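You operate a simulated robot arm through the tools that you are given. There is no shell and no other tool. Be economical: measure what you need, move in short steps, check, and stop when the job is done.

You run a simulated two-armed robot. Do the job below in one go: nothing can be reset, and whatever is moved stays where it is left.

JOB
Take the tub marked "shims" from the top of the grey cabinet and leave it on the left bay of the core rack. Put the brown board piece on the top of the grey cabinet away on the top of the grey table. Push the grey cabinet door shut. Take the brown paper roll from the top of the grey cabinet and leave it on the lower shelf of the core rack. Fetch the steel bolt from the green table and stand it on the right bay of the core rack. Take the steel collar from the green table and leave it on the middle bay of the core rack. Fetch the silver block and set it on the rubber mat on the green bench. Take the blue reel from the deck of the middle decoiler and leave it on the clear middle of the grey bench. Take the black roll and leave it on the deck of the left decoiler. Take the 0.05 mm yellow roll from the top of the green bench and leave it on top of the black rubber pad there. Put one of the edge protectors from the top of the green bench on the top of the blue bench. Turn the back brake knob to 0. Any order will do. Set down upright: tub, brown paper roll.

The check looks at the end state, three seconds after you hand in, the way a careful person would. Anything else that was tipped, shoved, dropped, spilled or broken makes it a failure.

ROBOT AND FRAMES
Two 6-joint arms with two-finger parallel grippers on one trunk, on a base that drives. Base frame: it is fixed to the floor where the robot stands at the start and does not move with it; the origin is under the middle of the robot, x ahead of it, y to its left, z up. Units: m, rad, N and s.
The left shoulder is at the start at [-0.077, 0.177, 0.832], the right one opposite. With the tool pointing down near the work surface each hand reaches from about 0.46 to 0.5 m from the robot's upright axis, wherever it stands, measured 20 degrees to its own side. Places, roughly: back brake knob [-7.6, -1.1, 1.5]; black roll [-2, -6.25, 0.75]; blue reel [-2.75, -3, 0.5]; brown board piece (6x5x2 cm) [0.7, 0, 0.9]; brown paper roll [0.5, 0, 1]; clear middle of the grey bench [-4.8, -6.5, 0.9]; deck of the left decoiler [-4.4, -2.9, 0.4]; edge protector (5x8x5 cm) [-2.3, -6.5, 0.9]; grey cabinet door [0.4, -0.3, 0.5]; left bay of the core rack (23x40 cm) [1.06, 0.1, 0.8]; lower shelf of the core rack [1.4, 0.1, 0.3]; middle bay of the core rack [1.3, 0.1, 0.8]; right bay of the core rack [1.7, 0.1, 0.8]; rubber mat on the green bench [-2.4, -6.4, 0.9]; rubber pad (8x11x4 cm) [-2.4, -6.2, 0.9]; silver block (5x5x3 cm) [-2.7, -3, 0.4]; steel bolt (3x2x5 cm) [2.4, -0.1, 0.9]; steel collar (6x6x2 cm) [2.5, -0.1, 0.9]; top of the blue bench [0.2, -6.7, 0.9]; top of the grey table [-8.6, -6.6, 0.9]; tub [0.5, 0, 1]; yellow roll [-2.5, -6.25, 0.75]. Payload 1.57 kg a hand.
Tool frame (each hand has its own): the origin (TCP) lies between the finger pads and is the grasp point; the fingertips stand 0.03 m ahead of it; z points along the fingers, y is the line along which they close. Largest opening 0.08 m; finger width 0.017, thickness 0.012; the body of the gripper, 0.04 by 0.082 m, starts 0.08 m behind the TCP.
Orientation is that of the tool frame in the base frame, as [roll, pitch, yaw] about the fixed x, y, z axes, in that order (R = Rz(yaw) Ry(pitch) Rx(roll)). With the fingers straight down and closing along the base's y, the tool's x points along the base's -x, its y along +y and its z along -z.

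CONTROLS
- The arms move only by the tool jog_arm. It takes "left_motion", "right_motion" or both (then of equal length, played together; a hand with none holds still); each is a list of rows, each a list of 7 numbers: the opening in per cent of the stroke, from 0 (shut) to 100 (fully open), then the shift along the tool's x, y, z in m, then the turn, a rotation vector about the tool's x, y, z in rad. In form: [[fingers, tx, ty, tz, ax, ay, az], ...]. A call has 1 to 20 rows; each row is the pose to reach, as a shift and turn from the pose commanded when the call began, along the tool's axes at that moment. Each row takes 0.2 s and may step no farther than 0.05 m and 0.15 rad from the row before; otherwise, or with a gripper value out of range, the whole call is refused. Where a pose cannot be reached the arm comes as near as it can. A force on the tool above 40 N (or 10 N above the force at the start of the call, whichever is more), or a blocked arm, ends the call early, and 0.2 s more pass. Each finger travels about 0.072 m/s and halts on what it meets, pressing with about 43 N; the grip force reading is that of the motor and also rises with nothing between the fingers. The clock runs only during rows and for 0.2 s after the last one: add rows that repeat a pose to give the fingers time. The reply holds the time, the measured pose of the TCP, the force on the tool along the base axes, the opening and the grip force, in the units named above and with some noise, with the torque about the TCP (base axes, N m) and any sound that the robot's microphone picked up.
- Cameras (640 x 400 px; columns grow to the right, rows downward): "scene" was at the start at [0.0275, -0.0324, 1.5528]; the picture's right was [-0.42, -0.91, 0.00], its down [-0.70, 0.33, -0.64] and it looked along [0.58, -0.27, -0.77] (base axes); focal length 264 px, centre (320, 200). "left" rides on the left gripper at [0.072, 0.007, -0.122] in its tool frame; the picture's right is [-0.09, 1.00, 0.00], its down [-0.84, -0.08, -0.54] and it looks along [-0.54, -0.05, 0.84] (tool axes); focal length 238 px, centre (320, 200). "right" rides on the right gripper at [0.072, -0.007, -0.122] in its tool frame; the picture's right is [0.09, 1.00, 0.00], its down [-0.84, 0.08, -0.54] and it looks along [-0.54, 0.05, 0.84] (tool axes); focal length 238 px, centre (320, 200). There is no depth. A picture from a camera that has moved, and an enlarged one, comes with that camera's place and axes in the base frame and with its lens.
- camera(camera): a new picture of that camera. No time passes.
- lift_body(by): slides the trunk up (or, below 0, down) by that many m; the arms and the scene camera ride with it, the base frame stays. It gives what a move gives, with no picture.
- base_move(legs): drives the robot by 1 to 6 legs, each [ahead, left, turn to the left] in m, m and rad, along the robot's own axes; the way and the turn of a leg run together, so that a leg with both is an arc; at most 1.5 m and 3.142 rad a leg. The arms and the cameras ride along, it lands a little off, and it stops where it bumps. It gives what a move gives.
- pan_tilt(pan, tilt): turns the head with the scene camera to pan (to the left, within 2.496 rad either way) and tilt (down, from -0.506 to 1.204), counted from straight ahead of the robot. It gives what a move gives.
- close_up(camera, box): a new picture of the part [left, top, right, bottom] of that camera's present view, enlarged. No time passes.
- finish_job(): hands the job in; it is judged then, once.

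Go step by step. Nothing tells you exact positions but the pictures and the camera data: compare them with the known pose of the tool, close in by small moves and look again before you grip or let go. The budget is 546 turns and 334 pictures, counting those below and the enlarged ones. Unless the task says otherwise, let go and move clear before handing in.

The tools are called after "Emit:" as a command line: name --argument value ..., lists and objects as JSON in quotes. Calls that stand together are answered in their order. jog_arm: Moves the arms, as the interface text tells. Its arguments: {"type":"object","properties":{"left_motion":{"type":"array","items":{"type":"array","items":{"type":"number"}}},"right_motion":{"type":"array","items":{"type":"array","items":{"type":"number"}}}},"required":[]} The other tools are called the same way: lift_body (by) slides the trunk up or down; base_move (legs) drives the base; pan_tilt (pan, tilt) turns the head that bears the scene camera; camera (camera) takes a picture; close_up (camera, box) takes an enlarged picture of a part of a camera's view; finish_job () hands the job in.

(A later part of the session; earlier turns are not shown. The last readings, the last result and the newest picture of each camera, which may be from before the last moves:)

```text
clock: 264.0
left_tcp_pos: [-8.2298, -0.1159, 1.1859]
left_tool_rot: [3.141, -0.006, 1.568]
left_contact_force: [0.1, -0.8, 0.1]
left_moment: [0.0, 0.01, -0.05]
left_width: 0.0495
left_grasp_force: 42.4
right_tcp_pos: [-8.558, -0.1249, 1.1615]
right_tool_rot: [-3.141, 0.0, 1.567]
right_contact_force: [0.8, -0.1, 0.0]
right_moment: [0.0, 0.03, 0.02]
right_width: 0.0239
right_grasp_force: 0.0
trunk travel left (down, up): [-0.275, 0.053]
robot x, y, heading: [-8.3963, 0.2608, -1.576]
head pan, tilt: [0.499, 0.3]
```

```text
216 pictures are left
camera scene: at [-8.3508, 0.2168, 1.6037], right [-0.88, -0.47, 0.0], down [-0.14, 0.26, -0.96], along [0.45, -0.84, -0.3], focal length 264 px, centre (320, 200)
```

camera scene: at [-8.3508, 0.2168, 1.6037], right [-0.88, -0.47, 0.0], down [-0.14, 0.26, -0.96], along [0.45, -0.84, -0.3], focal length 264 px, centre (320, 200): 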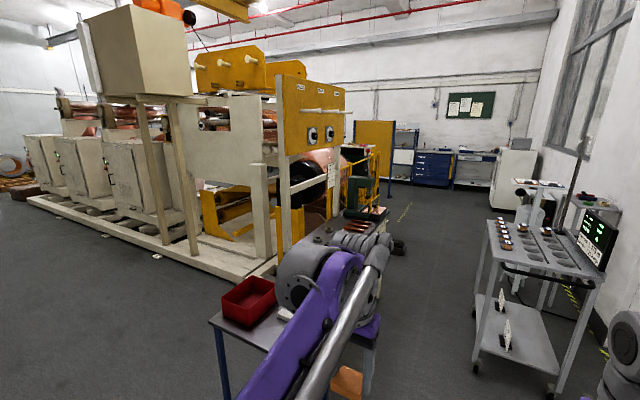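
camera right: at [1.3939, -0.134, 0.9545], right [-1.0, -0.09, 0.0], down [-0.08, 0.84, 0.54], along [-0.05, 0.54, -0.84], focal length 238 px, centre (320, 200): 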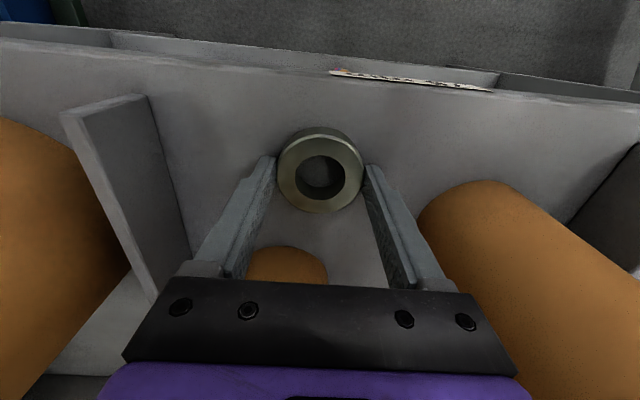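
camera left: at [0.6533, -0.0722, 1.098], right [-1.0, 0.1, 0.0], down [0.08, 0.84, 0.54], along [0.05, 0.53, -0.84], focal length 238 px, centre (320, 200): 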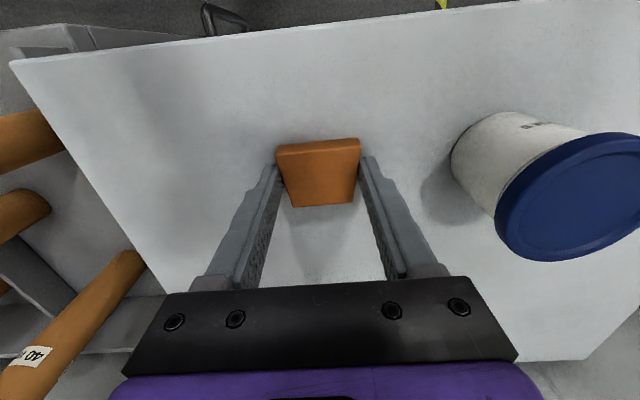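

Emit:
close_up --camera "scene" --box '[240, 60, 400, 260]'

```text
2.00 times, centred on (320, 160) of scene
camera zoom: at [-8.3508, 0.2168, 1.6037], right [-0.88, -0.47, 0.0], down [-0.14, 0.26, -0.96], along [0.45, -0.84, -0.3], focal length 528 px, centre (320, 280)
```

zoom: 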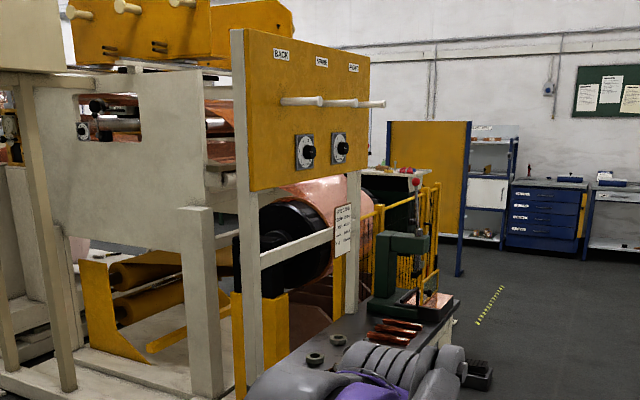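

The left dial (under "BACK") is at about (-7.6, -1.11, 1.51), on the west face of the panel. I drive down between the blue table and the cart and face it.

Emit:
base_move --legs '[[1.2, -0.03, 0], [0, 0, 1.572]]'

Emit:
pan_tilt --pan -0.15 --tilt 0.3

Emit:
camera --camera "scene"

Emit:
pan_tilt --pan 0.7 --tilt 0.8

Emit:
camera --camera "scene"

```text
clock: 273.9
left_tcp_pos: [-8.0618, -0.7826, 1.1861]
left_tool_rot: [-3.141, -0.008, 3.131]
left_contact_force: [0.4, 0.0, 0.6]
left_moment: [0.03, 0.02, -0.02]
left_width: 0.0497
left_grasp_force: 43.2
right_tcp_pos: [-8.0555, -1.1098, 1.1619]
right_tool_rot: [-3.14, 0.001, 3.128]
right_contact_force: [0.5, 0.4, -0.1]
right_moment: [-0.01, 0.01, 0.0]
right_width: 0.0239
right_grasp_force: 0.0
trunk travel left (down, up): [-0.275, 0.053]
robot x, y, heading: [-8.4366, -0.9426, -0.015]
head pan, tilt: [0.499, 0.3]
```

```text
clock: 274.9
left_tcp_pos: [-8.0621, -0.7825, 1.1854]
left_tool_rot: [3.141, -0.007, 3.131]
left_contact_force: [-1.3, 0.3, -0.6]
left_moment: [-0.02, 0.01, -0.05]
left_width: 0.0495
left_grasp_force: 42.7
right_tcp_pos: [-8.0562, -1.1098, 1.1623]
right_tool_rot: [-3.139, 0.001, 3.13]
right_contact_force: [-0.1, 0.2, -0.8]
right_moment: [0.01, -0.05, -0.01]
right_width: 0.024
right_grasp_force: 0.1
trunk travel left (down, up): [-0.275, 0.053]
robot x, y, heading: [-8.4372, -0.9415, -0.011]
head pan, tilt: [-0.15, 0.3]
```

```text
214 pictures are left
camera scene: at [-8.3864, -0.9582, 1.6037], right [-0.16, -0.99, 0.0], down [-0.29, 0.05, -0.96], along [0.94, -0.15, -0.3], focal length 264 px, centre (320, 200)
```

scene: 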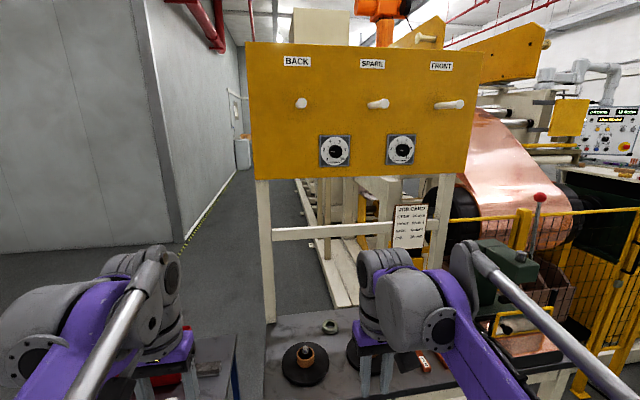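

```text
clock: 276.1
left_tcp_pos: [-8.0621, -0.783, 1.1848]
left_tool_rot: [-3.141, -0.009, 3.13]
left_contact_force: [0.6, 0.3, 0.1]
left_moment: [-0.01, -0.02, -0.02]
left_width: 0.0495
left_grasp_force: 42.7
right_tcp_pos: [-8.0557, -1.1103, 1.1619]
right_tool_rot: [-3.14, 0.001, 3.129]
right_contact_force: [-0.4, 0.1, -0.3]
right_moment: [0.03, -0.03, -0.01]
right_width: 0.0243
right_grasp_force: 0.0
trunk travel left (down, up): [-0.275, 0.053]
robot x, y, heading: [-8.436, -0.9443, -0.012]
head pan, tilt: [0.7, 0.799]
```

```text
213 pictures are left
camera scene: at [-8.4161, -0.892, 1.5594], right [0.63, -0.77, 0.0], down [-0.55, -0.45, -0.7], along [0.54, 0.44, -0.72], focal length 264 px, centre (320, 200)
```

scene: 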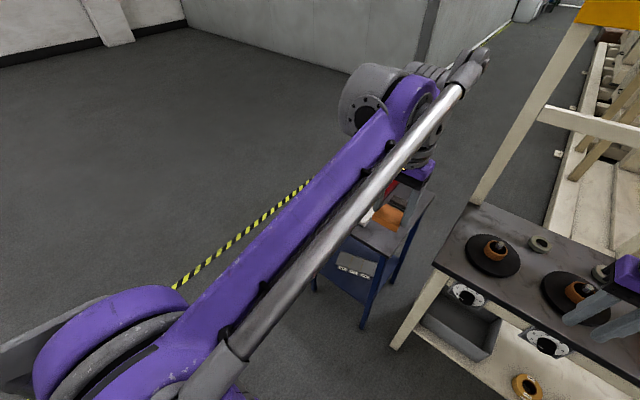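

Emit:
pan_tilt --pan -0.15 --tilt 0.1

Emit:
camera --camera "scene"

```text
clock: 277.3
left_tcp_pos: [-8.0613, -0.7827, 1.1856]
left_tool_rot: [-3.14, -0.008, 3.131]
left_contact_force: [-0.3, -0.3, -0.5]
left_moment: [0.04, 0.02, 0.01]
left_width: 0.0497
left_grasp_force: 43.2
right_tcp_pos: [-8.0555, -1.1105, 1.1618]
right_tool_rot: [-3.138, 0.0, 3.129]
right_contact_force: [-0.3, -0.2, -0.4]
right_moment: [-0.01, 0.03, 0.02]
right_width: 0.0237
right_grasp_force: 0.1
trunk travel left (down, up): [-0.275, 0.053]
robot x, y, heading: [-8.4361, -0.9396, -0.01]
head pan, tilt: [-0.15, 0.099]
```

```text
212 pictures are left
camera scene: at [-8.3877, -0.958, 1.6223], right [-0.16, -0.99, 0.0], down [-0.1, 0.02, -0.99], along [0.98, -0.16, -0.1], focal length 264 px, centre (320, 200)
```

scene: 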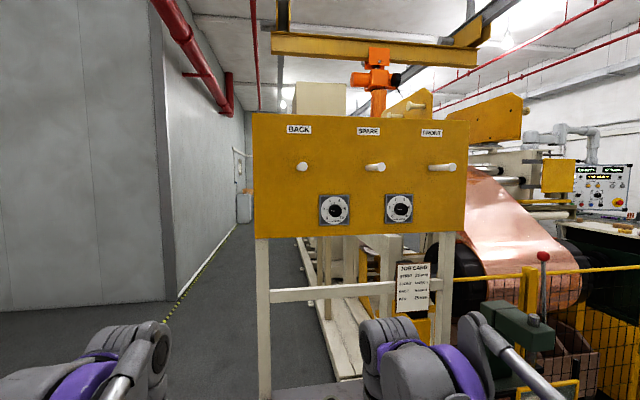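

Emit:
close_up --camera "scene" --box '[305, 185, 365, 230]'

Emit:
close_up --camera "scene" --box '[250, 110, 480, 320]'

```text
8.89 times, centred on (335, 208) of scene
camera zoom: at [-8.3877, -0.958, 1.6223], right [-0.16, -0.99, 0.0], down [-0.1, 0.02, -0.99], along [0.98, -0.16, -0.1], focal length 2347 px, centre (187, 133)
```

zoom: 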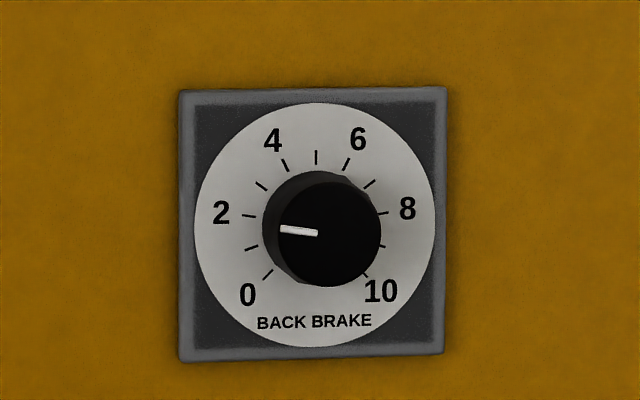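

```text
1.90 times, centred on (365, 215) of scene
camera zoom: at [-8.3877, -0.958, 1.6223], right [-0.16, -0.99, 0.0], down [-0.1, 0.02, -0.99], along [0.98, -0.16, -0.1], focal length 503 px, centre (234, 171)
```

zoom: 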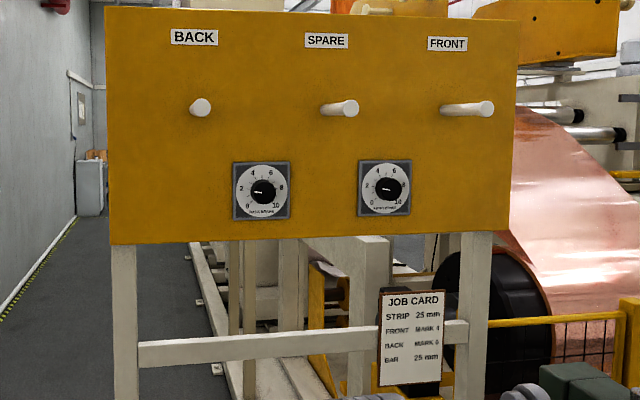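

The back dial reads about 1.8–2; it must turn counter-clockwise by about 50° to 0. I raise the trunk and bring the right hand to point at the panel.

Emit:
lift_body --by 0.05

Emit:
jog_arm --right_motion '[[30, -0.01, 0, -0.027, 0, -0.143, 0], [40, -0.02, 0, -0.054, 0, -0.286, 0], [50, -0.03, 0, -0.081, 0, -0.429, 0], [60, -0.04, 0, -0.108, 0, -0.571, 0], [70, -0.05, 0, -0.135, 0, -0.714, 0], [80, -0.06, 0, -0.162, 0, -0.857, 0], [90, -0.07, 0, -0.189, 0, -1.0, 0], [100, -0.08, 0, -0.216, 0, -1.142, 0], [100, -0.09, 0, -0.243, 0, -1.285, 0], [100, -0.1, 0, -0.27, 0, -1.428, 0], [100, -0.11, 0, -0.298, 0, -1.571, 0]]'

Emit:
camera --camera "right"

Emit:
camera --camera "scene"

```text
clock: 278.2
left_tcp_pos: [-8.0623, -0.7823, 1.2353]
left_tool_rot: [-3.141, -0.007, 3.131]
left_contact_force: [-0.4, -0.3, -1.1]
left_moment: [-0.01, -0.01, 0.03]
left_width: 0.0495
left_grasp_force: 42.8
right_tcp_pos: [-8.0568, -1.1097, 1.2115]
right_tool_rot: [3.141, -0.001, 3.13]
right_contact_force: [-1.2, 0.1, 0.0]
right_moment: [-0.03, 0.0, -0.02]
right_width: 0.024
right_grasp_force: 0.1
trunk travel left (down, up): [-0.325, 0.003]
robot x, y, heading: [-8.4352, -0.9451, -0.014]
head pan, tilt: [-0.15, 0.099]
```

```text
clock: 280.6
left_tcp_pos: [-8.0625, -0.7826, 1.2349]
left_tool_rot: [-3.141, -0.007, 3.131]
left_contact_force: [-0.4, -0.1, -0.7]
left_moment: [0.04, -0.01, 0.0]
left_width: 0.0494
left_grasp_force: 42.7
right_tcp_pos: [-7.9509, -1.1157, 1.4925]
right_tool_rot: [3.127, 1.487, 3.099]
right_contact_force: [0.3, 0.2, -0.3]
right_moment: [0.04, -0.01, 0.01]
right_width: 0.08
right_grasp_force: 0.0
right hand out of reach, approached as far as the arm can: row 11
trunk travel left (down, up): [-0.325, 0.003]
robot x, y, heading: [-8.4378, -0.9474, -0.014]
head pan, tilt: [-0.15, 0.099]
```

```text
209 pictures are left
camera right: at [-8.0771, -1.1185, 1.431], right [0.02, 1.0, -0.09], down [-0.47, 0.09, 0.88], along [0.88, 0.02, 0.47], focal length 238 px, centre (320, 200)
```

right: 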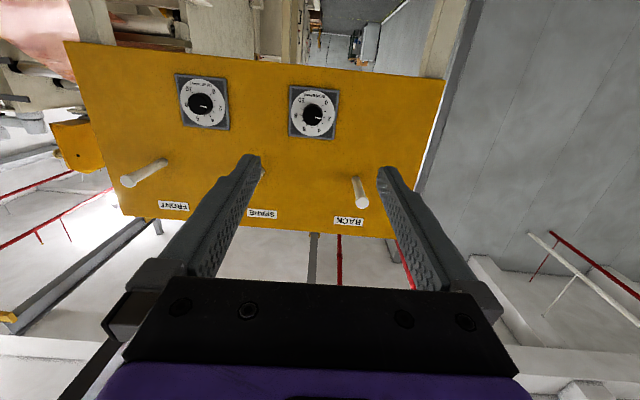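

```text
208 pictures are left
camera scene: at [-8.3899, -0.958, 1.6753], right [-0.16, -0.99, 0.0], down [-0.1, 0.02, -0.99], along [0.98, -0.16, -0.1], focal length 264 px, centre (320, 200)
```

scene: 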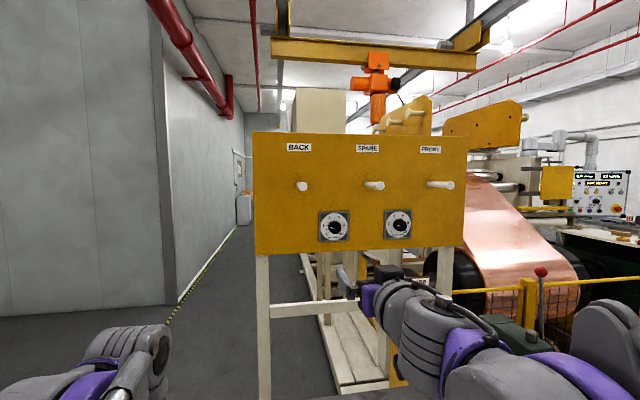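

Emit:
pan_tilt --pan 0.0 --tilt 1.2

Emit:
camera --camera "scene"

```text
clock: 281.9
left_tcp_pos: [-8.0625, -0.7826, 1.2354]
left_tool_rot: [-3.141, -0.008, 3.131]
left_contact_force: [0.3, 0.6, 0.0]
left_moment: [-0.01, 0.0, 0.02]
left_width: 0.0493
left_grasp_force: 43.2
right_tcp_pos: [-7.9513, -1.1166, 1.4924]
right_tool_rot: [3.106, 1.484, 3.074]
right_contact_force: [0.3, -0.2, 0.1]
right_moment: [0.02, -0.03, 0.03]
right_width: 0.0799
right_grasp_force: 0.1
trunk travel left (down, up): [-0.325, 0.003]
robot x, y, heading: [-8.4412, -0.939, -0.015]
head pan, tilt: [0.0, 1.201]
```

```text
207 pictures are left
camera scene: at [-8.4249, -0.9438, 1.5846], right [-0.01, -1.0, 0.0], down [-0.93, 0.01, -0.36], along [0.36, 0.0, -0.93], focal length 264 px, centre (320, 200)
```

scene: 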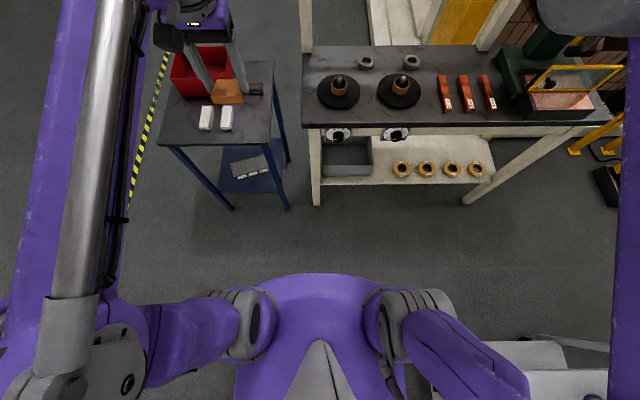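

The base is slim (front edge well under 0.2 m ahead of its axis), so I can drive closer. First I pull the hand back a little and level it.

Emit:
jog_arm --right_motion '[[100, 0, 0, -0.04, 0, 0, 0], [100, -0.01, 0, -0.08, 0, -0.04, 0], [100, -0.018, 0, -0.09, 0, -0.085, 0]]'

Emit:
base_move --legs '[[0.33, 0.0, 0.014]]'

Emit:
camera --camera "right"

Emit:
camera --camera "scene"

```text
clock: 282.7
left_tcp_pos: [-8.0617, -0.7835, 1.2373]
left_tool_rot: [3.141, -0.008, 3.13]
left_contact_force: [0.2, -0.2, -0.6]
left_moment: [0.01, 0.0, -0.05]
left_width: 0.0494
left_grasp_force: 42.6
right_tcp_pos: [-8.0382, -1.1126, 1.5177]
right_tool_rot: [-1.335, 1.566, -1.365]
right_contact_force: [-0.3, -0.2, -0.1]
right_moment: [0.0, -0.04, 0.01]
right_width: 0.0799
right_grasp_force: 0.1
trunk travel left (down, up): [-0.325, 0.003]
robot x, y, heading: [-8.4374, -0.9464, -0.008]
head pan, tilt: [0.0, 1.201]
```

```text
clock: 284.9
left_tcp_pos: [-7.7445, -0.7796, 1.236]
left_tool_rot: [3.141, -0.008, -3.139]
left_contact_force: [0.9, -0.7, -0.8]
left_moment: [-0.02, 0.04, -0.03]
left_width: 0.0492
left_grasp_force: 43.0
right_tcp_pos: [-7.7176, -1.1095, 1.5162]
right_tool_rot: [-1.749, 1.568, -1.766]
right_contact_force: [0.0, -0.2, -0.4]
right_moment: [0.0, -0.03, 0.0]
right_width: 0.0797
right_grasp_force: 0.1
trunk travel left (down, up): [-0.325, 0.003]
robot x, y, heading: [-8.1222, -0.9443, 0.001]
head pan, tilt: [0.0, 1.201]
stopped in leg 1: the robot was blocked; the commanded pose is now the measured one
```

```text
206 pictures are left
camera right: at [-7.8373, -1.1145, 1.4454], right [0.02, 1.0, -0.1], down [-0.54, 0.09, 0.84], along [0.84, 0.04, 0.54], focal length 238 px, centre (320, 200)
```

right: 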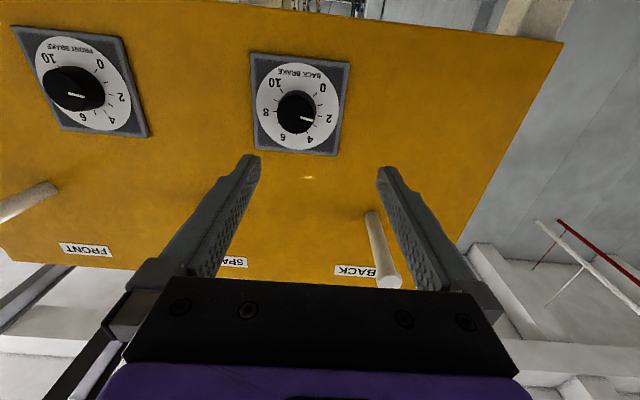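

```text
205 pictures are left
camera scene: at [-8.1053, -0.9456, 1.5848], right [0.0, -1.0, 0.0], down [-0.93, 0.0, -0.36], along [0.36, 0.0, -0.93], focal length 264 px, centre (320, 200)
```

scene: 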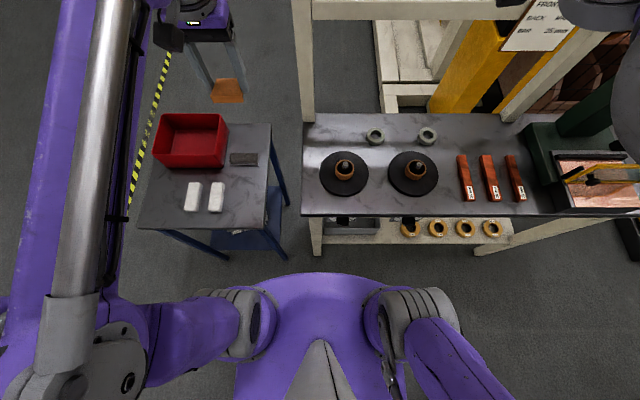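

The base touched something at x = -8.12, so I back off. I'll turn the base left about 0.8 rad, which brings the right shoulder closer to the panel, and re-aim the hand.

Emit:
base_move --legs '[[-0.2, 0, 0], [0, 0, 0.8]]'

Emit:
jog_arm --right_motion '[[100, 0, -0.03, 0, 0.133, 0, 0], [100, 0, -0.06, 0, 0.267, 0, 0], [100, 0, -0.09, 0, 0.4, 0, 0], [100, 0, -0.12, 0, 0.533, 0, 0], [100, 0, -0.15, 0, 0.667, 0, 0], [100, 0, -0.18, 0, 0.8, 0, 0]]'

Emit:
camera --camera "right"

```text
clock: 288.6
left_tcp_pos: [-8.1775, -0.5629, 1.2353]
left_tool_rot: [-3.14, -0.006, -2.342]
left_contact_force: [-0.5, 0.2, 0.8]
left_moment: [0.0, 0.02, 0.01]
left_width: 0.0489
left_grasp_force: 43.5
right_tcp_pos: [-7.9225, -0.7747, 1.5187]
right_tool_rot: [-1.414, 1.569, -0.638]
right_contact_force: [-0.2, 0.5, -0.6]
right_moment: [-0.01, 0.0, 0.01]
right_width: 0.0801
right_grasp_force: 0.0
trunk travel left (down, up): [-0.325, 0.003]
robot x, y, heading: [-8.3225, -0.9463, 0.795]
head pan, tilt: [0.0, 1.201]
```

```text
clock: 290.0
left_tcp_pos: [-8.1767, -0.5622, 1.2357]
left_tool_rot: [3.14, -0.006, -2.342]
left_contact_force: [0.6, -0.2, -0.1]
left_moment: [-0.01, -0.02, -0.03]
left_width: 0.049
left_grasp_force: 42.9
right_tcp_pos: [-7.7959, -0.9033, 1.5183]
right_tool_rot: [-0.755, 1.568, -0.779]
right_contact_force: [-0.4, -0.2, -0.4]
right_moment: [-0.01, 0.01, 0.0]
right_width: 0.0804
right_grasp_force: 0.0
trunk travel left (down, up): [-0.325, 0.003]
robot x, y, heading: [-8.3195, -0.9464, 0.797]
head pan, tilt: [0.0, 1.201]
```

```text
204 pictures are left
camera right: at [-7.915, -0.9073, 1.4448], right [0.02, 1.0, -0.09], down [-0.54, 0.09, 0.84], along [0.84, 0.03, 0.54], focal length 238 px, centre (320, 200)
```

right: 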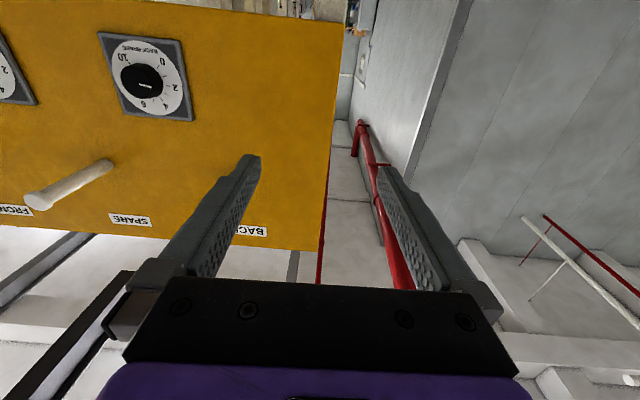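

Emit:
jog_arm --right_motion '[[100, 0.003, -0.046, 0, 0, 0, 0], [100, 0.006, -0.092, 0, 0, 0, 0], [100, 0.009, -0.138, 0, 0, 0, 0], [100, 0.011, -0.185, 0, 0, 0, 0], [100, 0.013, -0.23, 0, 0, 0, 0]]'

Emit:
base_move --legs '[[0.07, -0.072, 0]]'

Emit:
camera --camera "right"

Emit:
pan_tilt --pan -0.95 --tilt 0.2

Emit:
camera --camera "scene"

```text
clock: 291.3
left_tcp_pos: [-8.1777, -0.5627, 1.235]
left_tool_rot: [-3.142, -0.006, -2.342]
left_contact_force: [0.8, -0.1, -0.4]
left_moment: [0.02, 0.03, 0.02]
left_width: 0.0493
left_grasp_force: 42.9
right_tcp_pos: [-7.8029, -0.9971, 1.4942]
right_tool_rot: [2.362, 1.548, 2.684]
right_contact_force: [0.6, -0.2, 0.4]
right_moment: [0.0, -0.01, -0.05]
right_width: 0.08
right_grasp_force: 0.1
right hand out of reach, approached as far as the arm can: row 4
trunk travel left (down, up): [-0.325, 0.003]
robot x, y, heading: [-8.3215, -0.9451, 0.794]
head pan, tilt: [0.0, 1.201]
stopped in row 5 (right hand): the arm was blocked; the commanded pose is now the measured one
```

```text
clock: 292.6
left_tcp_pos: [-8.0797, -0.5629, 1.2357]
left_tool_rot: [3.141, -0.006, -2.342]
left_contact_force: [-0.1, 0.2, -0.7]
left_moment: [-0.01, 0.05, 0.02]
left_width: 0.0494
left_grasp_force: 42.5
right_tcp_pos: [-7.7048, -0.998, 1.4943]
right_tool_rot: [2.368, 1.549, 2.689]
right_contact_force: [-0.6, -0.5, -0.6]
right_moment: [-0.02, 0.0, 0.03]
right_width: 0.0799
right_grasp_force: 0.0
trunk travel left (down, up): [-0.325, 0.003]
robot x, y, heading: [-8.218, -0.9457, 0.797]
head pan, tilt: [0.0, 1.201]
```

```text
203 pictures are left
camera right: at [-7.8188, -1.0415, 1.4243], right [-0.31, 0.95, -0.08], down [-0.52, -0.11, 0.85], along [0.79, 0.31, 0.53], focal length 238 px, centre (320, 200)
```

right: 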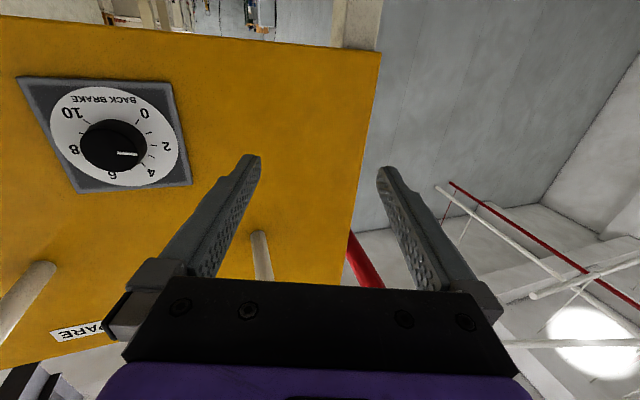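

```text
clock: 293.8
left_tcp_pos: [-8.078, -0.5634, 1.2358]
left_tool_rot: [-3.139, -0.006, -2.343]
left_contact_force: [0.7, -0.6, -0.7]
left_moment: [-0.02, -0.01, 0.03]
left_width: 0.0492
left_grasp_force: 43.8
right_tcp_pos: [-7.7047, -0.9966, 1.4947]
right_tool_rot: [2.366, 1.547, 2.69]
right_contact_force: [-0.5, -0.5, 0.3]
right_moment: [-0.01, 0.0, -0.01]
right_width: 0.0798
right_grasp_force: 0.1
trunk travel left (down, up): [-0.325, 0.003]
robot x, y, heading: [-8.218, -0.9476, 0.795]
head pan, tilt: [-0.949, 0.201]
```

```text
202 pictures are left
camera scene: at [-8.1592, -0.9913, 1.6659], right [-0.15, -0.99, 0.0], down [-0.2, 0.03, -0.98], along [0.97, -0.15, -0.2], focal length 264 px, centre (320, 200)
```

scene: 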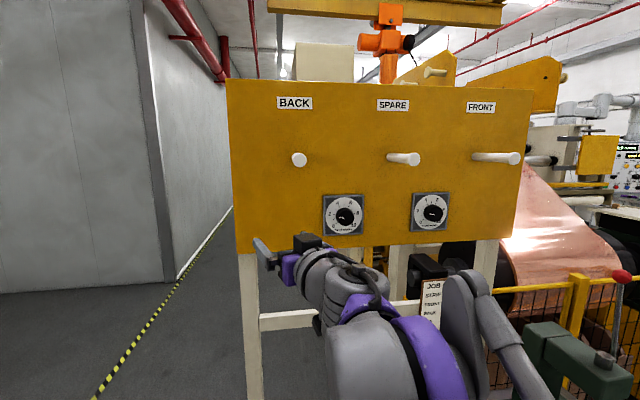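

The arm was blocked in that posture. I go back to facing the panel squarely and will use an upward tilt of the hand instead to gain reach.

Emit:
base_move --legs '[[-0.14, 0.144, 0], [0, 0, -0.795]]'

Emit:
jog_arm --right_motion '[[100, 0, 0.03, 0, -0.08, 0, 0], [100, 0, 0.06, 0, -0.16, 0, 0], [100, 0, 0.09, 0, -0.24, 0, 0], [100, 0, 0.12, 0, -0.32, 0, 0], [100, 0, 0.15, 0, -0.4, 0, 0], [100, 0, 0.18, 0, -0.47, 0, 0]]'

```text
clock: 297.8
left_tcp_pos: [-8.0489, -0.7789, 1.2351]
left_tool_rot: [-3.141, -0.006, -3.14]
left_contact_force: [-0.4, 0.0, 0.3]
left_moment: [0.03, -0.02, -0.02]
left_width: 0.0489
left_grasp_force: 43.0
right_tcp_pos: [-8.097, -1.3501, 1.4943]
right_tool_rot: [2.37, 1.548, 1.893]
right_contact_force: [-0.6, -0.6, 0.5]
right_moment: [-0.01, -0.04, -0.01]
right_width: 0.08
right_grasp_force: 0.0
trunk travel left (down, up): [-0.325, 0.003]
robot x, y, heading: [-8.4231, -0.9414, -0.004]
head pan, tilt: [-0.949, 0.201]
```

```text
clock: 299.2
left_tcp_pos: [-8.0479, -0.7797, 1.2355]
left_tool_rot: [-3.141, -0.006, -3.14]
left_contact_force: [0.6, 0.9, -0.8]
left_moment: [-0.01, -0.02, 0.01]
left_width: 0.0492
left_grasp_force: 43.4
right_tcp_pos: [-8.0154, -1.1892, 1.4979]
right_tool_rot: [1.909, 1.548, 1.902]
right_contact_force: [-0.4, 0.0, 0.4]
right_moment: [-0.01, -0.04, 0.02]
right_width: 0.0798
right_grasp_force: 0.0
trunk travel left (down, up): [-0.325, 0.003]
robot x, y, heading: [-8.4192, -0.9467, -0.005]
head pan, tilt: [-0.949, 0.201]
```

Emit:
jog_arm --right_motion '[[100, -0.002, 0.01, 0.03, 0, -0.12, 0], [100, -0.004, 0.02, 0.06, 0, -0.24, 0], [100, -0.006, 0.03, 0.09, 0, -0.36, 0], [100, -0.007, 0.045, 0.12, 0, -0.48, 0]]'

Emit:
camera --camera "right"

```text
clock: 300.2
left_tcp_pos: [-8.0465, -0.7787, 1.2355]
left_tool_rot: [3.141, -0.009, -3.14]
left_contact_force: [0.8, 0.5, -0.1]
left_moment: [0.01, 0.03, 0.04]
left_width: 0.0487
left_grasp_force: 43.0
right_tcp_pos: [-7.8915, -1.1453, 1.5041]
right_tool_rot: [0.05, 1.096, 0.032]
right_contact_force: [-0.1, 0.1, 0.9]
right_moment: [-0.01, -0.04, 0.02]
right_width: 0.0803
right_grasp_force: 0.1
trunk travel left (down, up): [-0.325, 0.003]
robot x, y, heading: [-8.4181, -0.9464, 0.001]
head pan, tilt: [-0.949, 0.201]
```

```text
201 pictures are left
camera right: at [-7.9669, -1.1491, 1.384], right [0.05, 1.0, -0.06], down [-0.86, 0.07, 0.5], along [0.5, 0.03, 0.86], focal length 238 px, centre (320, 200)
```

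right: 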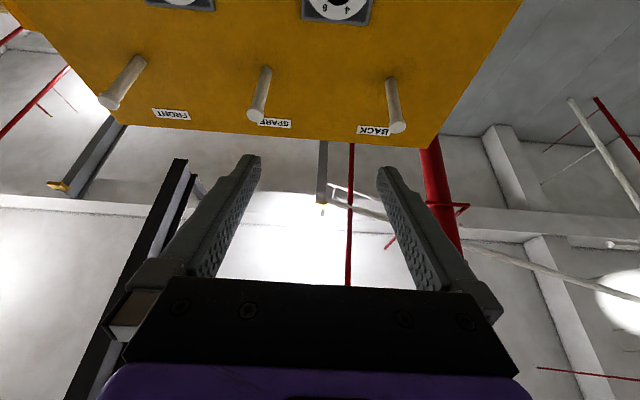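

Emit:
jog_arm --right_motion '[[100, 0, 0.01, 0, 0, 0, 0]]'

Emit:
base_move --legs '[[0.2, 0, 0]]'

Emit:
pan_tilt --pan -0.25 --tilt 0.2

Emit:
camera --camera "scene"

Emit:
camera --camera "right"

```text
clock: 300.6
left_tcp_pos: [-8.0472, -0.7783, 1.236]
left_tool_rot: [-3.141, -0.006, -3.141]
left_contact_force: [-0.7, 0.3, -0.5]
left_moment: [-0.02, -0.01, -0.01]
left_width: 0.0492
left_grasp_force: 42.7
right_tcp_pos: [-7.8954, -1.1355, 1.5044]
right_tool_rot: [0.047, 1.099, 0.032]
right_contact_force: [-0.1, -0.4, 1.1]
right_moment: [0.03, 0.02, 0.01]
right_width: 0.08
right_grasp_force: 0.1
trunk travel left (down, up): [-0.325, 0.003]
robot x, y, heading: [-8.4233, -0.9455, -0.003]
head pan, tilt: [-0.949, 0.201]
```

```text
clock: 302.2
left_tcp_pos: [-7.8502, -0.7798, 1.2352]
left_tool_rot: [-3.141, -0.008, -3.141]
left_contact_force: [0.0, -0.6, -1.0]
left_moment: [-0.01, 0.01, 0.02]
left_width: 0.0491
left_grasp_force: 43.1
right_tcp_pos: [-7.6977, -1.1371, 1.5051]
right_tool_rot: [0.046, 1.097, 0.034]
right_contact_force: [0.1, -0.3, 0.3]
right_moment: [0.01, 0.01, -0.03]
right_width: 0.0801
right_grasp_force: 0.0
trunk travel left (down, up): [-0.325, 0.003]
robot x, y, heading: [-8.222, -0.9469, -0.002]
head pan, tilt: [-0.949, 0.201]
```

```text
clock: 303.3
left_tcp_pos: [-7.8487, -0.7804, 1.2358]
left_tool_rot: [-3.141, -0.007, -3.141]
left_contact_force: [-0.7, 0.9, 0.3]
left_moment: [-0.01, -0.01, 0.0]
left_width: 0.0489
left_grasp_force: 42.9
right_tcp_pos: [-7.696, -1.1368, 1.5042]
right_tool_rot: [0.046, 1.099, 0.033]
right_contact_force: [-0.4, -0.6, -0.5]
right_moment: [0.01, -0.02, 0.0]
right_width: 0.0801
right_grasp_force: 0.0
trunk travel left (down, up): [-0.325, 0.003]
robot x, y, heading: [-8.2253, -0.9458, 0.002]
head pan, tilt: [-0.25, 0.201]
```

```text
200 pictures are left
camera scene: at [-8.1765, -0.9684, 1.6659], right [-0.25, -0.97, 0.0], down [-0.19, 0.05, -0.98], along [0.95, -0.24, -0.2], focal length 264 px, centre (320, 200)
```

scene: 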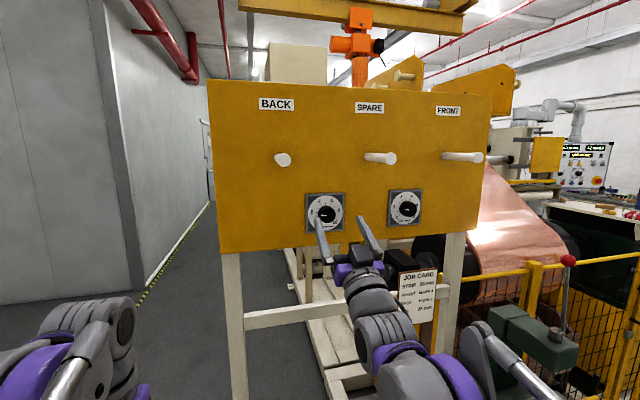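

```text
199 pictures are left
camera right: at [-7.7704, -1.14, 1.3849], right [0.05, 1.0, -0.06], down [-0.86, 0.07, 0.5], along [0.5, 0.03, 0.86], focal length 238 px, centre (320, 200)
```

right: 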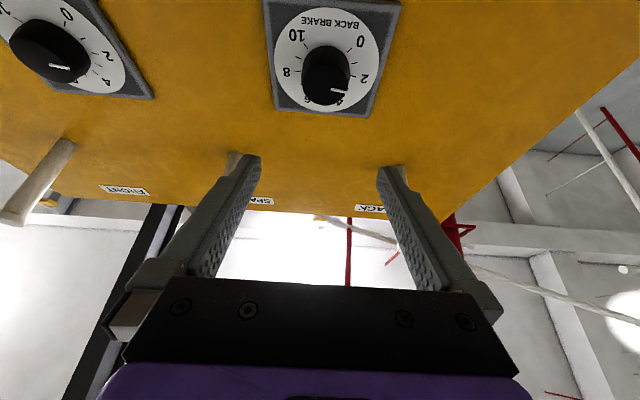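

Emit:
jog_arm --right_motion '[[100, 0.0167, 0, 0.015, 0, 0, 0], [100, 0.0167, 0, 0.015, 0, 0, 0]]'

```text
clock: 303.9
left_tcp_pos: [-7.849, -0.7796, 1.2362]
left_tool_rot: [-3.141, -0.006, -3.14]
left_contact_force: [-0.7, -0.2, 0.4]
left_moment: [-0.01, -0.01, 0.02]
left_width: 0.0489
left_grasp_force: 43.1
right_tcp_pos: [-7.6753, -1.1359, 1.4977]
right_tool_rot: [0.046, 1.098, 0.032]
right_contact_force: [-0.4, 0.8, -0.8]
right_moment: [0.02, 0.03, -0.01]
right_width: 0.0801
right_grasp_force: 0.1
trunk travel left (down, up): [-0.325, 0.003]
robot x, y, heading: [-8.2231, -0.9434, 0.003]
head pan, tilt: [-0.25, 0.201]
```

Emit:
base_move --legs '[[0.07, 0, 0]]'

Emit:
camera --camera "right"

Emit:
close_up --camera "scene" --box '[260, 160, 420, 290]'

```text
clock: 305.0
left_tcp_pos: [-7.7779, -0.7797, 1.2367]
left_tool_rot: [3.141, -0.006, 3.141]
left_contact_force: [0.2, -1.0, -0.2]
left_moment: [-0.02, 0.04, -0.01]
left_width: 0.0492
left_grasp_force: 42.9
right_tcp_pos: [-7.6088, -1.1361, 1.4959]
right_tool_rot: [0.047, 1.095, 0.035]
right_contact_force: [0.1, -0.8, -0.1]
right_moment: [-0.01, -0.03, 0.02]
right_width: 0.0799
right_grasp_force: 0.0
trunk travel left (down, up): [-0.325, 0.003]
robot x, y, heading: [-8.1564, -0.9458, -0.001]
head pan, tilt: [-0.25, 0.201]
stopped in leg 1: the force on the tool passed its limit at 106 N (the readings are from after the stop); the commanded pose is now the measured one
```

```text
198 pictures are left
camera right: at [-7.6824, -1.14, 1.3757], right [0.05, 1.0, -0.06], down [-0.86, 0.07, 0.5], along [0.5, 0.03, 0.87], focal length 238 px, centre (320, 200)
```

right: 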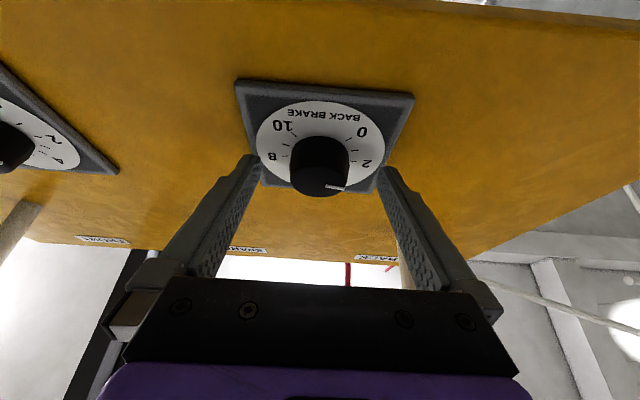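

```text
3.08 times, centred on (340, 225) of scene
camera zoom: at [-8.1061, -0.9686, 1.666], right [-0.25, -0.97, 0.0], down [-0.19, 0.05, -0.98], along [0.95, -0.24, -0.2], focal length 812 px, centre (258, 123)
```

zoom: 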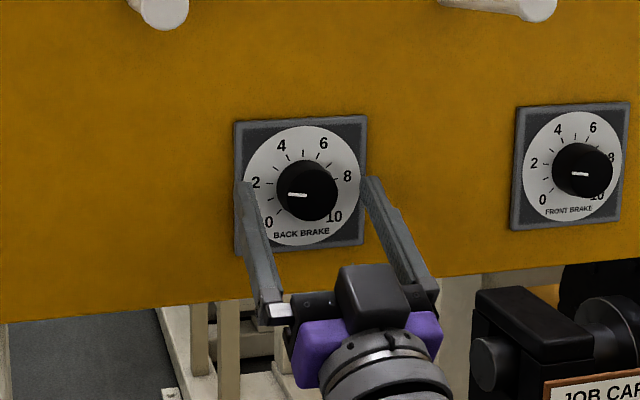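

The fingertips just met the dial plate, straddling the knob. I ease back 4 mm and close on the knob.

Emit:
jog_arm --right_motion '[[100, -0.0018, 0, -0.0036, 0, 0, 0], [80, -0.0018, 0, -0.0036, 0, 0, 0], [60, -0.0018, 0, -0.0036, 0, 0, 0], [45, -0.0018, 0, -0.0036, 0, 0, 0], [30, -0.0018, 0, -0.0036, 0, 0, 0], [25, -0.0018, 0, -0.0036, 0, 0, 0]]'

Emit:
camera --camera "right"

Emit:
close_up --camera "scene" --box '[290, 170, 390, 240]'

```text
clock: 306.4
left_tcp_pos: [-7.7815, -0.7811, 1.235]
left_tool_rot: [-3.141, -0.007, -3.141]
left_contact_force: [-0.5, -0.2, -0.2]
left_moment: [0.0, 0.02, 0.02]
left_width: 0.0491
left_grasp_force: 43.3
right_tcp_pos: [-7.6147, -1.1372, 1.4962]
right_tool_rot: [0.048, 1.095, 0.036]
right_contact_force: [0.8, -3.8, 0.7]
right_moment: [0.04, 0.06, -0.34]
right_width: 0.0378
right_grasp_force: 43.9
trunk travel left (down, up): [-0.325, 0.003]
robot x, y, heading: [-8.1579, -0.9446, -0.0]
head pan, tilt: [-0.25, 0.201]
```

```text
196 pictures are left
camera right: at [-7.6883, -1.1408, 1.3759], right [0.05, 1.0, -0.06], down [-0.87, 0.07, 0.5], along [0.5, 0.03, 0.87], focal length 238 px, centre (320, 200)
```

right: 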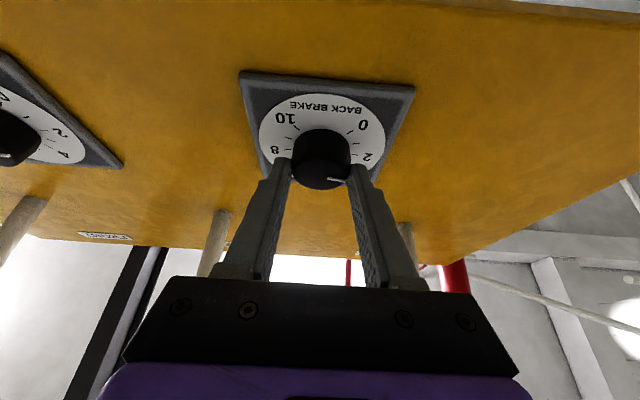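

```text
5.71 times, centred on (340, 205) of scene
camera zoom: at [-8.1084, -0.9695, 1.6659], right [-0.25, -0.97, 0.0], down [-0.19, 0.05, -0.98], along [0.95, -0.24, -0.2], focal length 1508 px, centre (206, 171)
```

zoom: 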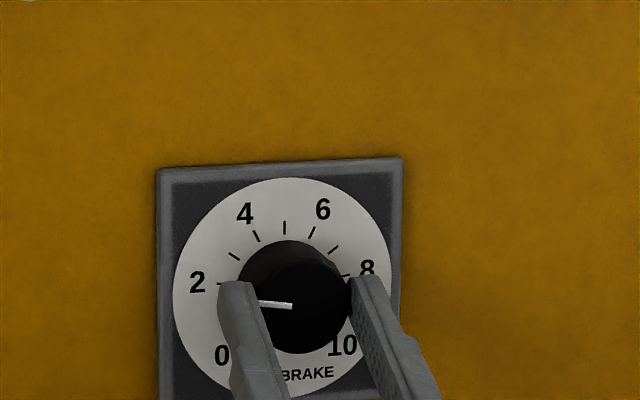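

Knob gripped. I turn it counter-clockwise about its own axis, in small steps, first by about 0.75 rad.

Emit:
jog_arm --right_motion '[[25, -0.0007, -0.0013, 0.0003, -0.0571, 0, -0.1111], [25, -0.0014, -0.0026, 0.0007, -0.1143, 0, -0.2223], [25, -0.0021, -0.0039, 0.001, -0.1714, 0, -0.3334], [25, -0.0028, -0.0052, 0.0014, -0.2285, 0, -0.4445], [25, -0.0035, -0.0065, 0.0017, -0.2856, 0, -0.5556], [25, -0.0042, -0.007, 0.002, -0.3428, 0, -0.6668]]'

Emit:
camera --camera "right"

Emit:
close_up --camera "scene" --box '[290, 170, 390, 240]'

```text
clock: 307.7
left_tcp_pos: [-7.781, -0.7799, 1.2354]
left_tool_rot: [3.141, -0.005, 3.141]
left_contact_force: [-0.3, 0.5, -0.6]
left_moment: [0.01, -0.02, 0.04]
left_width: 0.0486
left_grasp_force: 43.4
right_tcp_pos: [-7.6145, -1.1427, 1.4986]
right_tool_rot: [-0.99, 0.82, -0.846]
right_contact_force: [-5.2, 1.1, -20.1]
right_moment: [-0.09, -0.14, 0.5]
right_width: 0.0375
right_grasp_force: 43.3
trunk travel left (down, up): [-0.325, 0.003]
robot x, y, heading: [-8.1532, -0.9466, -0.004]
head pan, tilt: [-0.25, 0.201]
stopped in row 6 (right hand): the force on the tool passed its limit at 48 N (the readings are from after the stop); the commanded pose is now the measured one
```

```text
194 pictures are left
camera right: at [-7.689, -1.2156, 1.4036], right [0.05, 0.77, -0.64], down [-0.86, 0.35, 0.36], along [0.5, 0.53, 0.68], focal length 238 px, centre (320, 200)
```

right: 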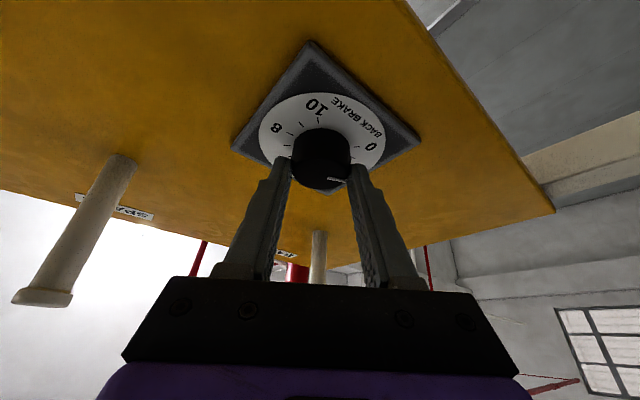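

```text
5.71 times, centred on (340, 205) of scene
camera zoom: at [-8.1081, -0.9689, 1.6661], right [-0.25, -0.97, 0.0], down [-0.19, 0.05, -0.98], along [0.95, -0.24, -0.2], focal length 1508 px, centre (206, 171)
```

zoom: 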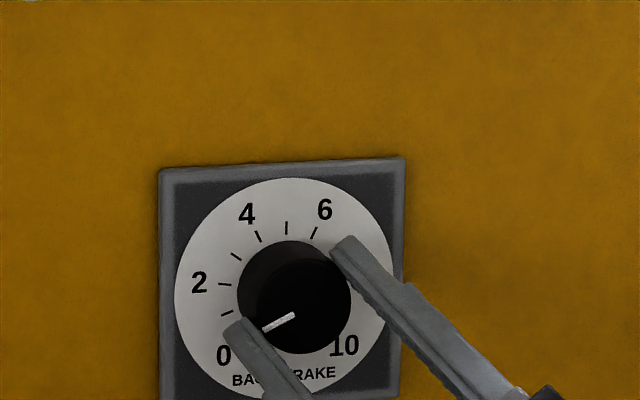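

Emit:
jog_arm --right_motion '[[25, 0.0016, 0.0015, -0.0008, 0, 0, 0], [25, 0.0016, 0.0015, -0.0008, -0.0457, 0, -0.0889], [25, 0.0016, 0.0015, -0.0008, -0.0914, 0, -0.1778], [25, 0.0016, 0.0015, -0.0008, -0.1371, 0, -0.2667]]'

Emit:
close_up --camera "scene" --box '[290, 170, 390, 240]'

```text
clock: 308.8
left_tcp_pos: [-7.7802, -0.7798, 1.2356]
left_tool_rot: [3.141, -0.006, 3.141]
left_contact_force: [-0.4, -0.4, 0.3]
left_moment: [0.0, 0.02, 0.03]
left_width: 0.0489
left_grasp_force: 43.3
right_tcp_pos: [-7.6151, -1.1435, 1.4997]
right_tool_rot: [-1.217, 0.586, -0.994]
right_contact_force: [8.7, -5.0, 19.7]
right_moment: [0.15, -0.95, 0.37]
right_width: 0.0374
right_grasp_force: 43.5
trunk travel left (down, up): [-0.325, 0.003]
robot x, y, heading: [-8.1535, -0.9473, -0.004]
head pan, tilt: [-0.25, 0.201]
stopped in row 4 (right hand): the force on the tool passed its limit at 44 N (the readings are from after the stop); the commanded pose is now the measured one
```

```text
5.71 times, centred on (340, 205) of scene
camera zoom: at [-8.1084, -0.9691, 1.6658], right [-0.25, -0.97, 0.0], down [-0.19, 0.05, -0.98], along [0.95, -0.24, -0.2], focal length 1508 px, centre (206, 171)
```

zoom: 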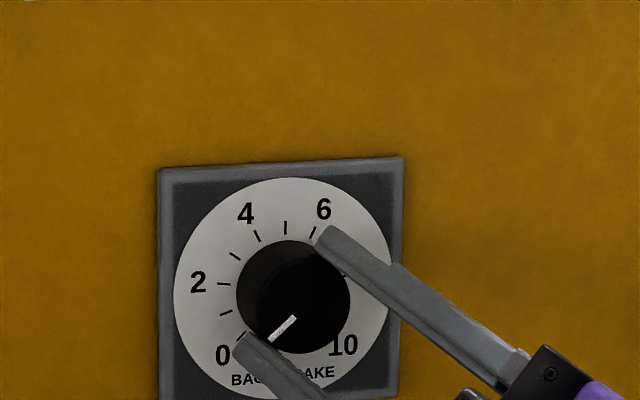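

Emit:
jog_arm --right_motion '[[25, -0.0012, -0.0011, -0.0006, 0, 0, 0], [25, -0.0012, -0.0011, -0.0006, -0.032, 0, -0.062], [25, -0.0012, -0.0011, -0.0006, -0.064, 0, -0.124], [25, -0.0012, -0.0011, -0.0006, -0.073, 0, -0.142]]'

Emit:
close_up --camera "scene" --box '[300, 180, 370, 230]'

```text
clock: 309.8
left_tcp_pos: [-7.7787, -0.7814, 1.237]
left_tool_rot: [3.139, -0.006, 3.142]
left_contact_force: [-0.1, -0.4, -1.1]
left_moment: [-0.03, 0.02, 0.0]
left_width: 0.0491
left_grasp_force: 42.5
right_tcp_pos: [-7.6138, -1.1451, 1.5002]
right_tool_rot: [-1.316, 0.449, -1.044]
right_contact_force: [14.6, -11.6, 26.5]
right_moment: [0.87, -0.04, -0.76]
right_width: 0.0376
right_grasp_force: 43.5
trunk travel left (down, up): [-0.325, 0.003]
robot x, y, heading: [-8.1553, -0.9456, -0.0]
head pan, tilt: [-0.25, 0.201]
```

```text
8.00 times, centred on (335, 205) of scene
camera zoom: at [-8.1072, -0.9707, 1.666], right [-0.25, -0.97, 0.0], down [-0.19, 0.05, -0.98], along [0.95, -0.24, -0.2], focal length 2112 px, centre (200, 160)
```

zoom: 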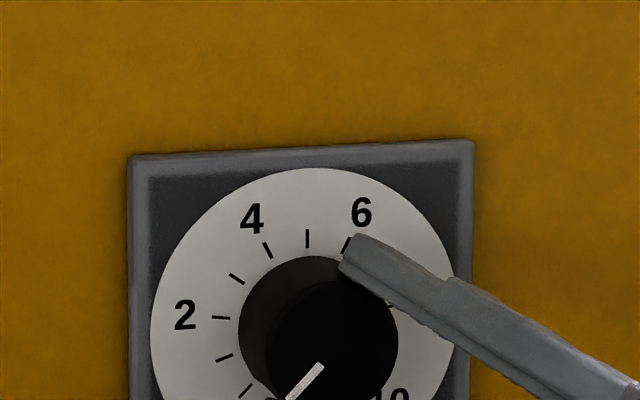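

The pointer now lies at 0 (and the torque rose, likely the stop). I open and withdraw to verify.

Emit:
jog_arm --right_motion '[[40, 0, 0, 0, 0, 0, 0], [60, 0, 0, 0, 0, 0, 0], [85, 0, 0, 0, 0, 0, 0], [100, 0, 0, 0, 0, 0, 0]]'

Emit:
base_move --legs '[[-0.25, 0, 0]]'

Emit:
close_up --camera "scene" --box '[290, 170, 390, 240]'

```text
clock: 310.8
left_tcp_pos: [-7.7817, -0.7797, 1.2366]
left_tool_rot: [-3.14, -0.006, -3.141]
left_contact_force: [0.1, -0.8, -0.4]
left_moment: [-0.02, 0.02, -0.03]
left_width: 0.049
left_grasp_force: 43.2
right_tcp_pos: [-7.6166, -1.1415, 1.5]
right_tool_rot: [-1.318, 0.448, -1.043]
right_contact_force: [0.2, 1.2, 0.1]
right_moment: [0.01, 0.04, 0.01]
right_width: 0.0801
right_grasp_force: 0.0
trunk travel left (down, up): [-0.325, 0.003]
robot x, y, heading: [-8.1529, -0.9485, -0.002]
head pan, tilt: [-0.25, 0.201]
```

```text
clock: 312.6
left_tcp_pos: [-8.0304, -0.7799, 1.2359]
left_tool_rot: [3.141, -0.006, -3.139]
left_contact_force: [-0.2, 0.1, 0.1]
left_moment: [-0.01, 0.01, -0.02]
left_width: 0.0489
left_grasp_force: 43.4
right_tcp_pos: [-7.865, -1.1415, 1.5002]
right_tool_rot: [-1.317, 0.446, -1.043]
right_contact_force: [-0.9, -0.2, 0.4]
right_moment: [0.02, -0.03, 0.04]
right_width: 0.08
right_grasp_force: 0.1
trunk travel left (down, up): [-0.325, 0.003]
robot x, y, heading: [-8.403, -0.9452, -0.006]
head pan, tilt: [-0.25, 0.201]
```

```text
5.71 times, centred on (340, 205) of scene
camera zoom: at [-8.3579, -0.9682, 1.6661], right [-0.25, -0.97, 0.0], down [-0.19, 0.05, -0.98], along [0.95, -0.24, -0.2], focal length 1508 px, centre (206, 171)
```

zoom: 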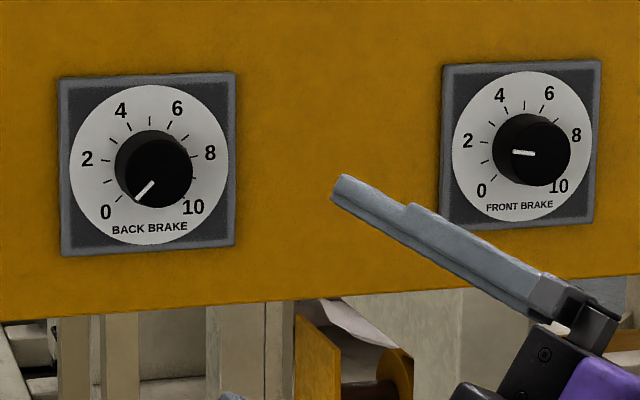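

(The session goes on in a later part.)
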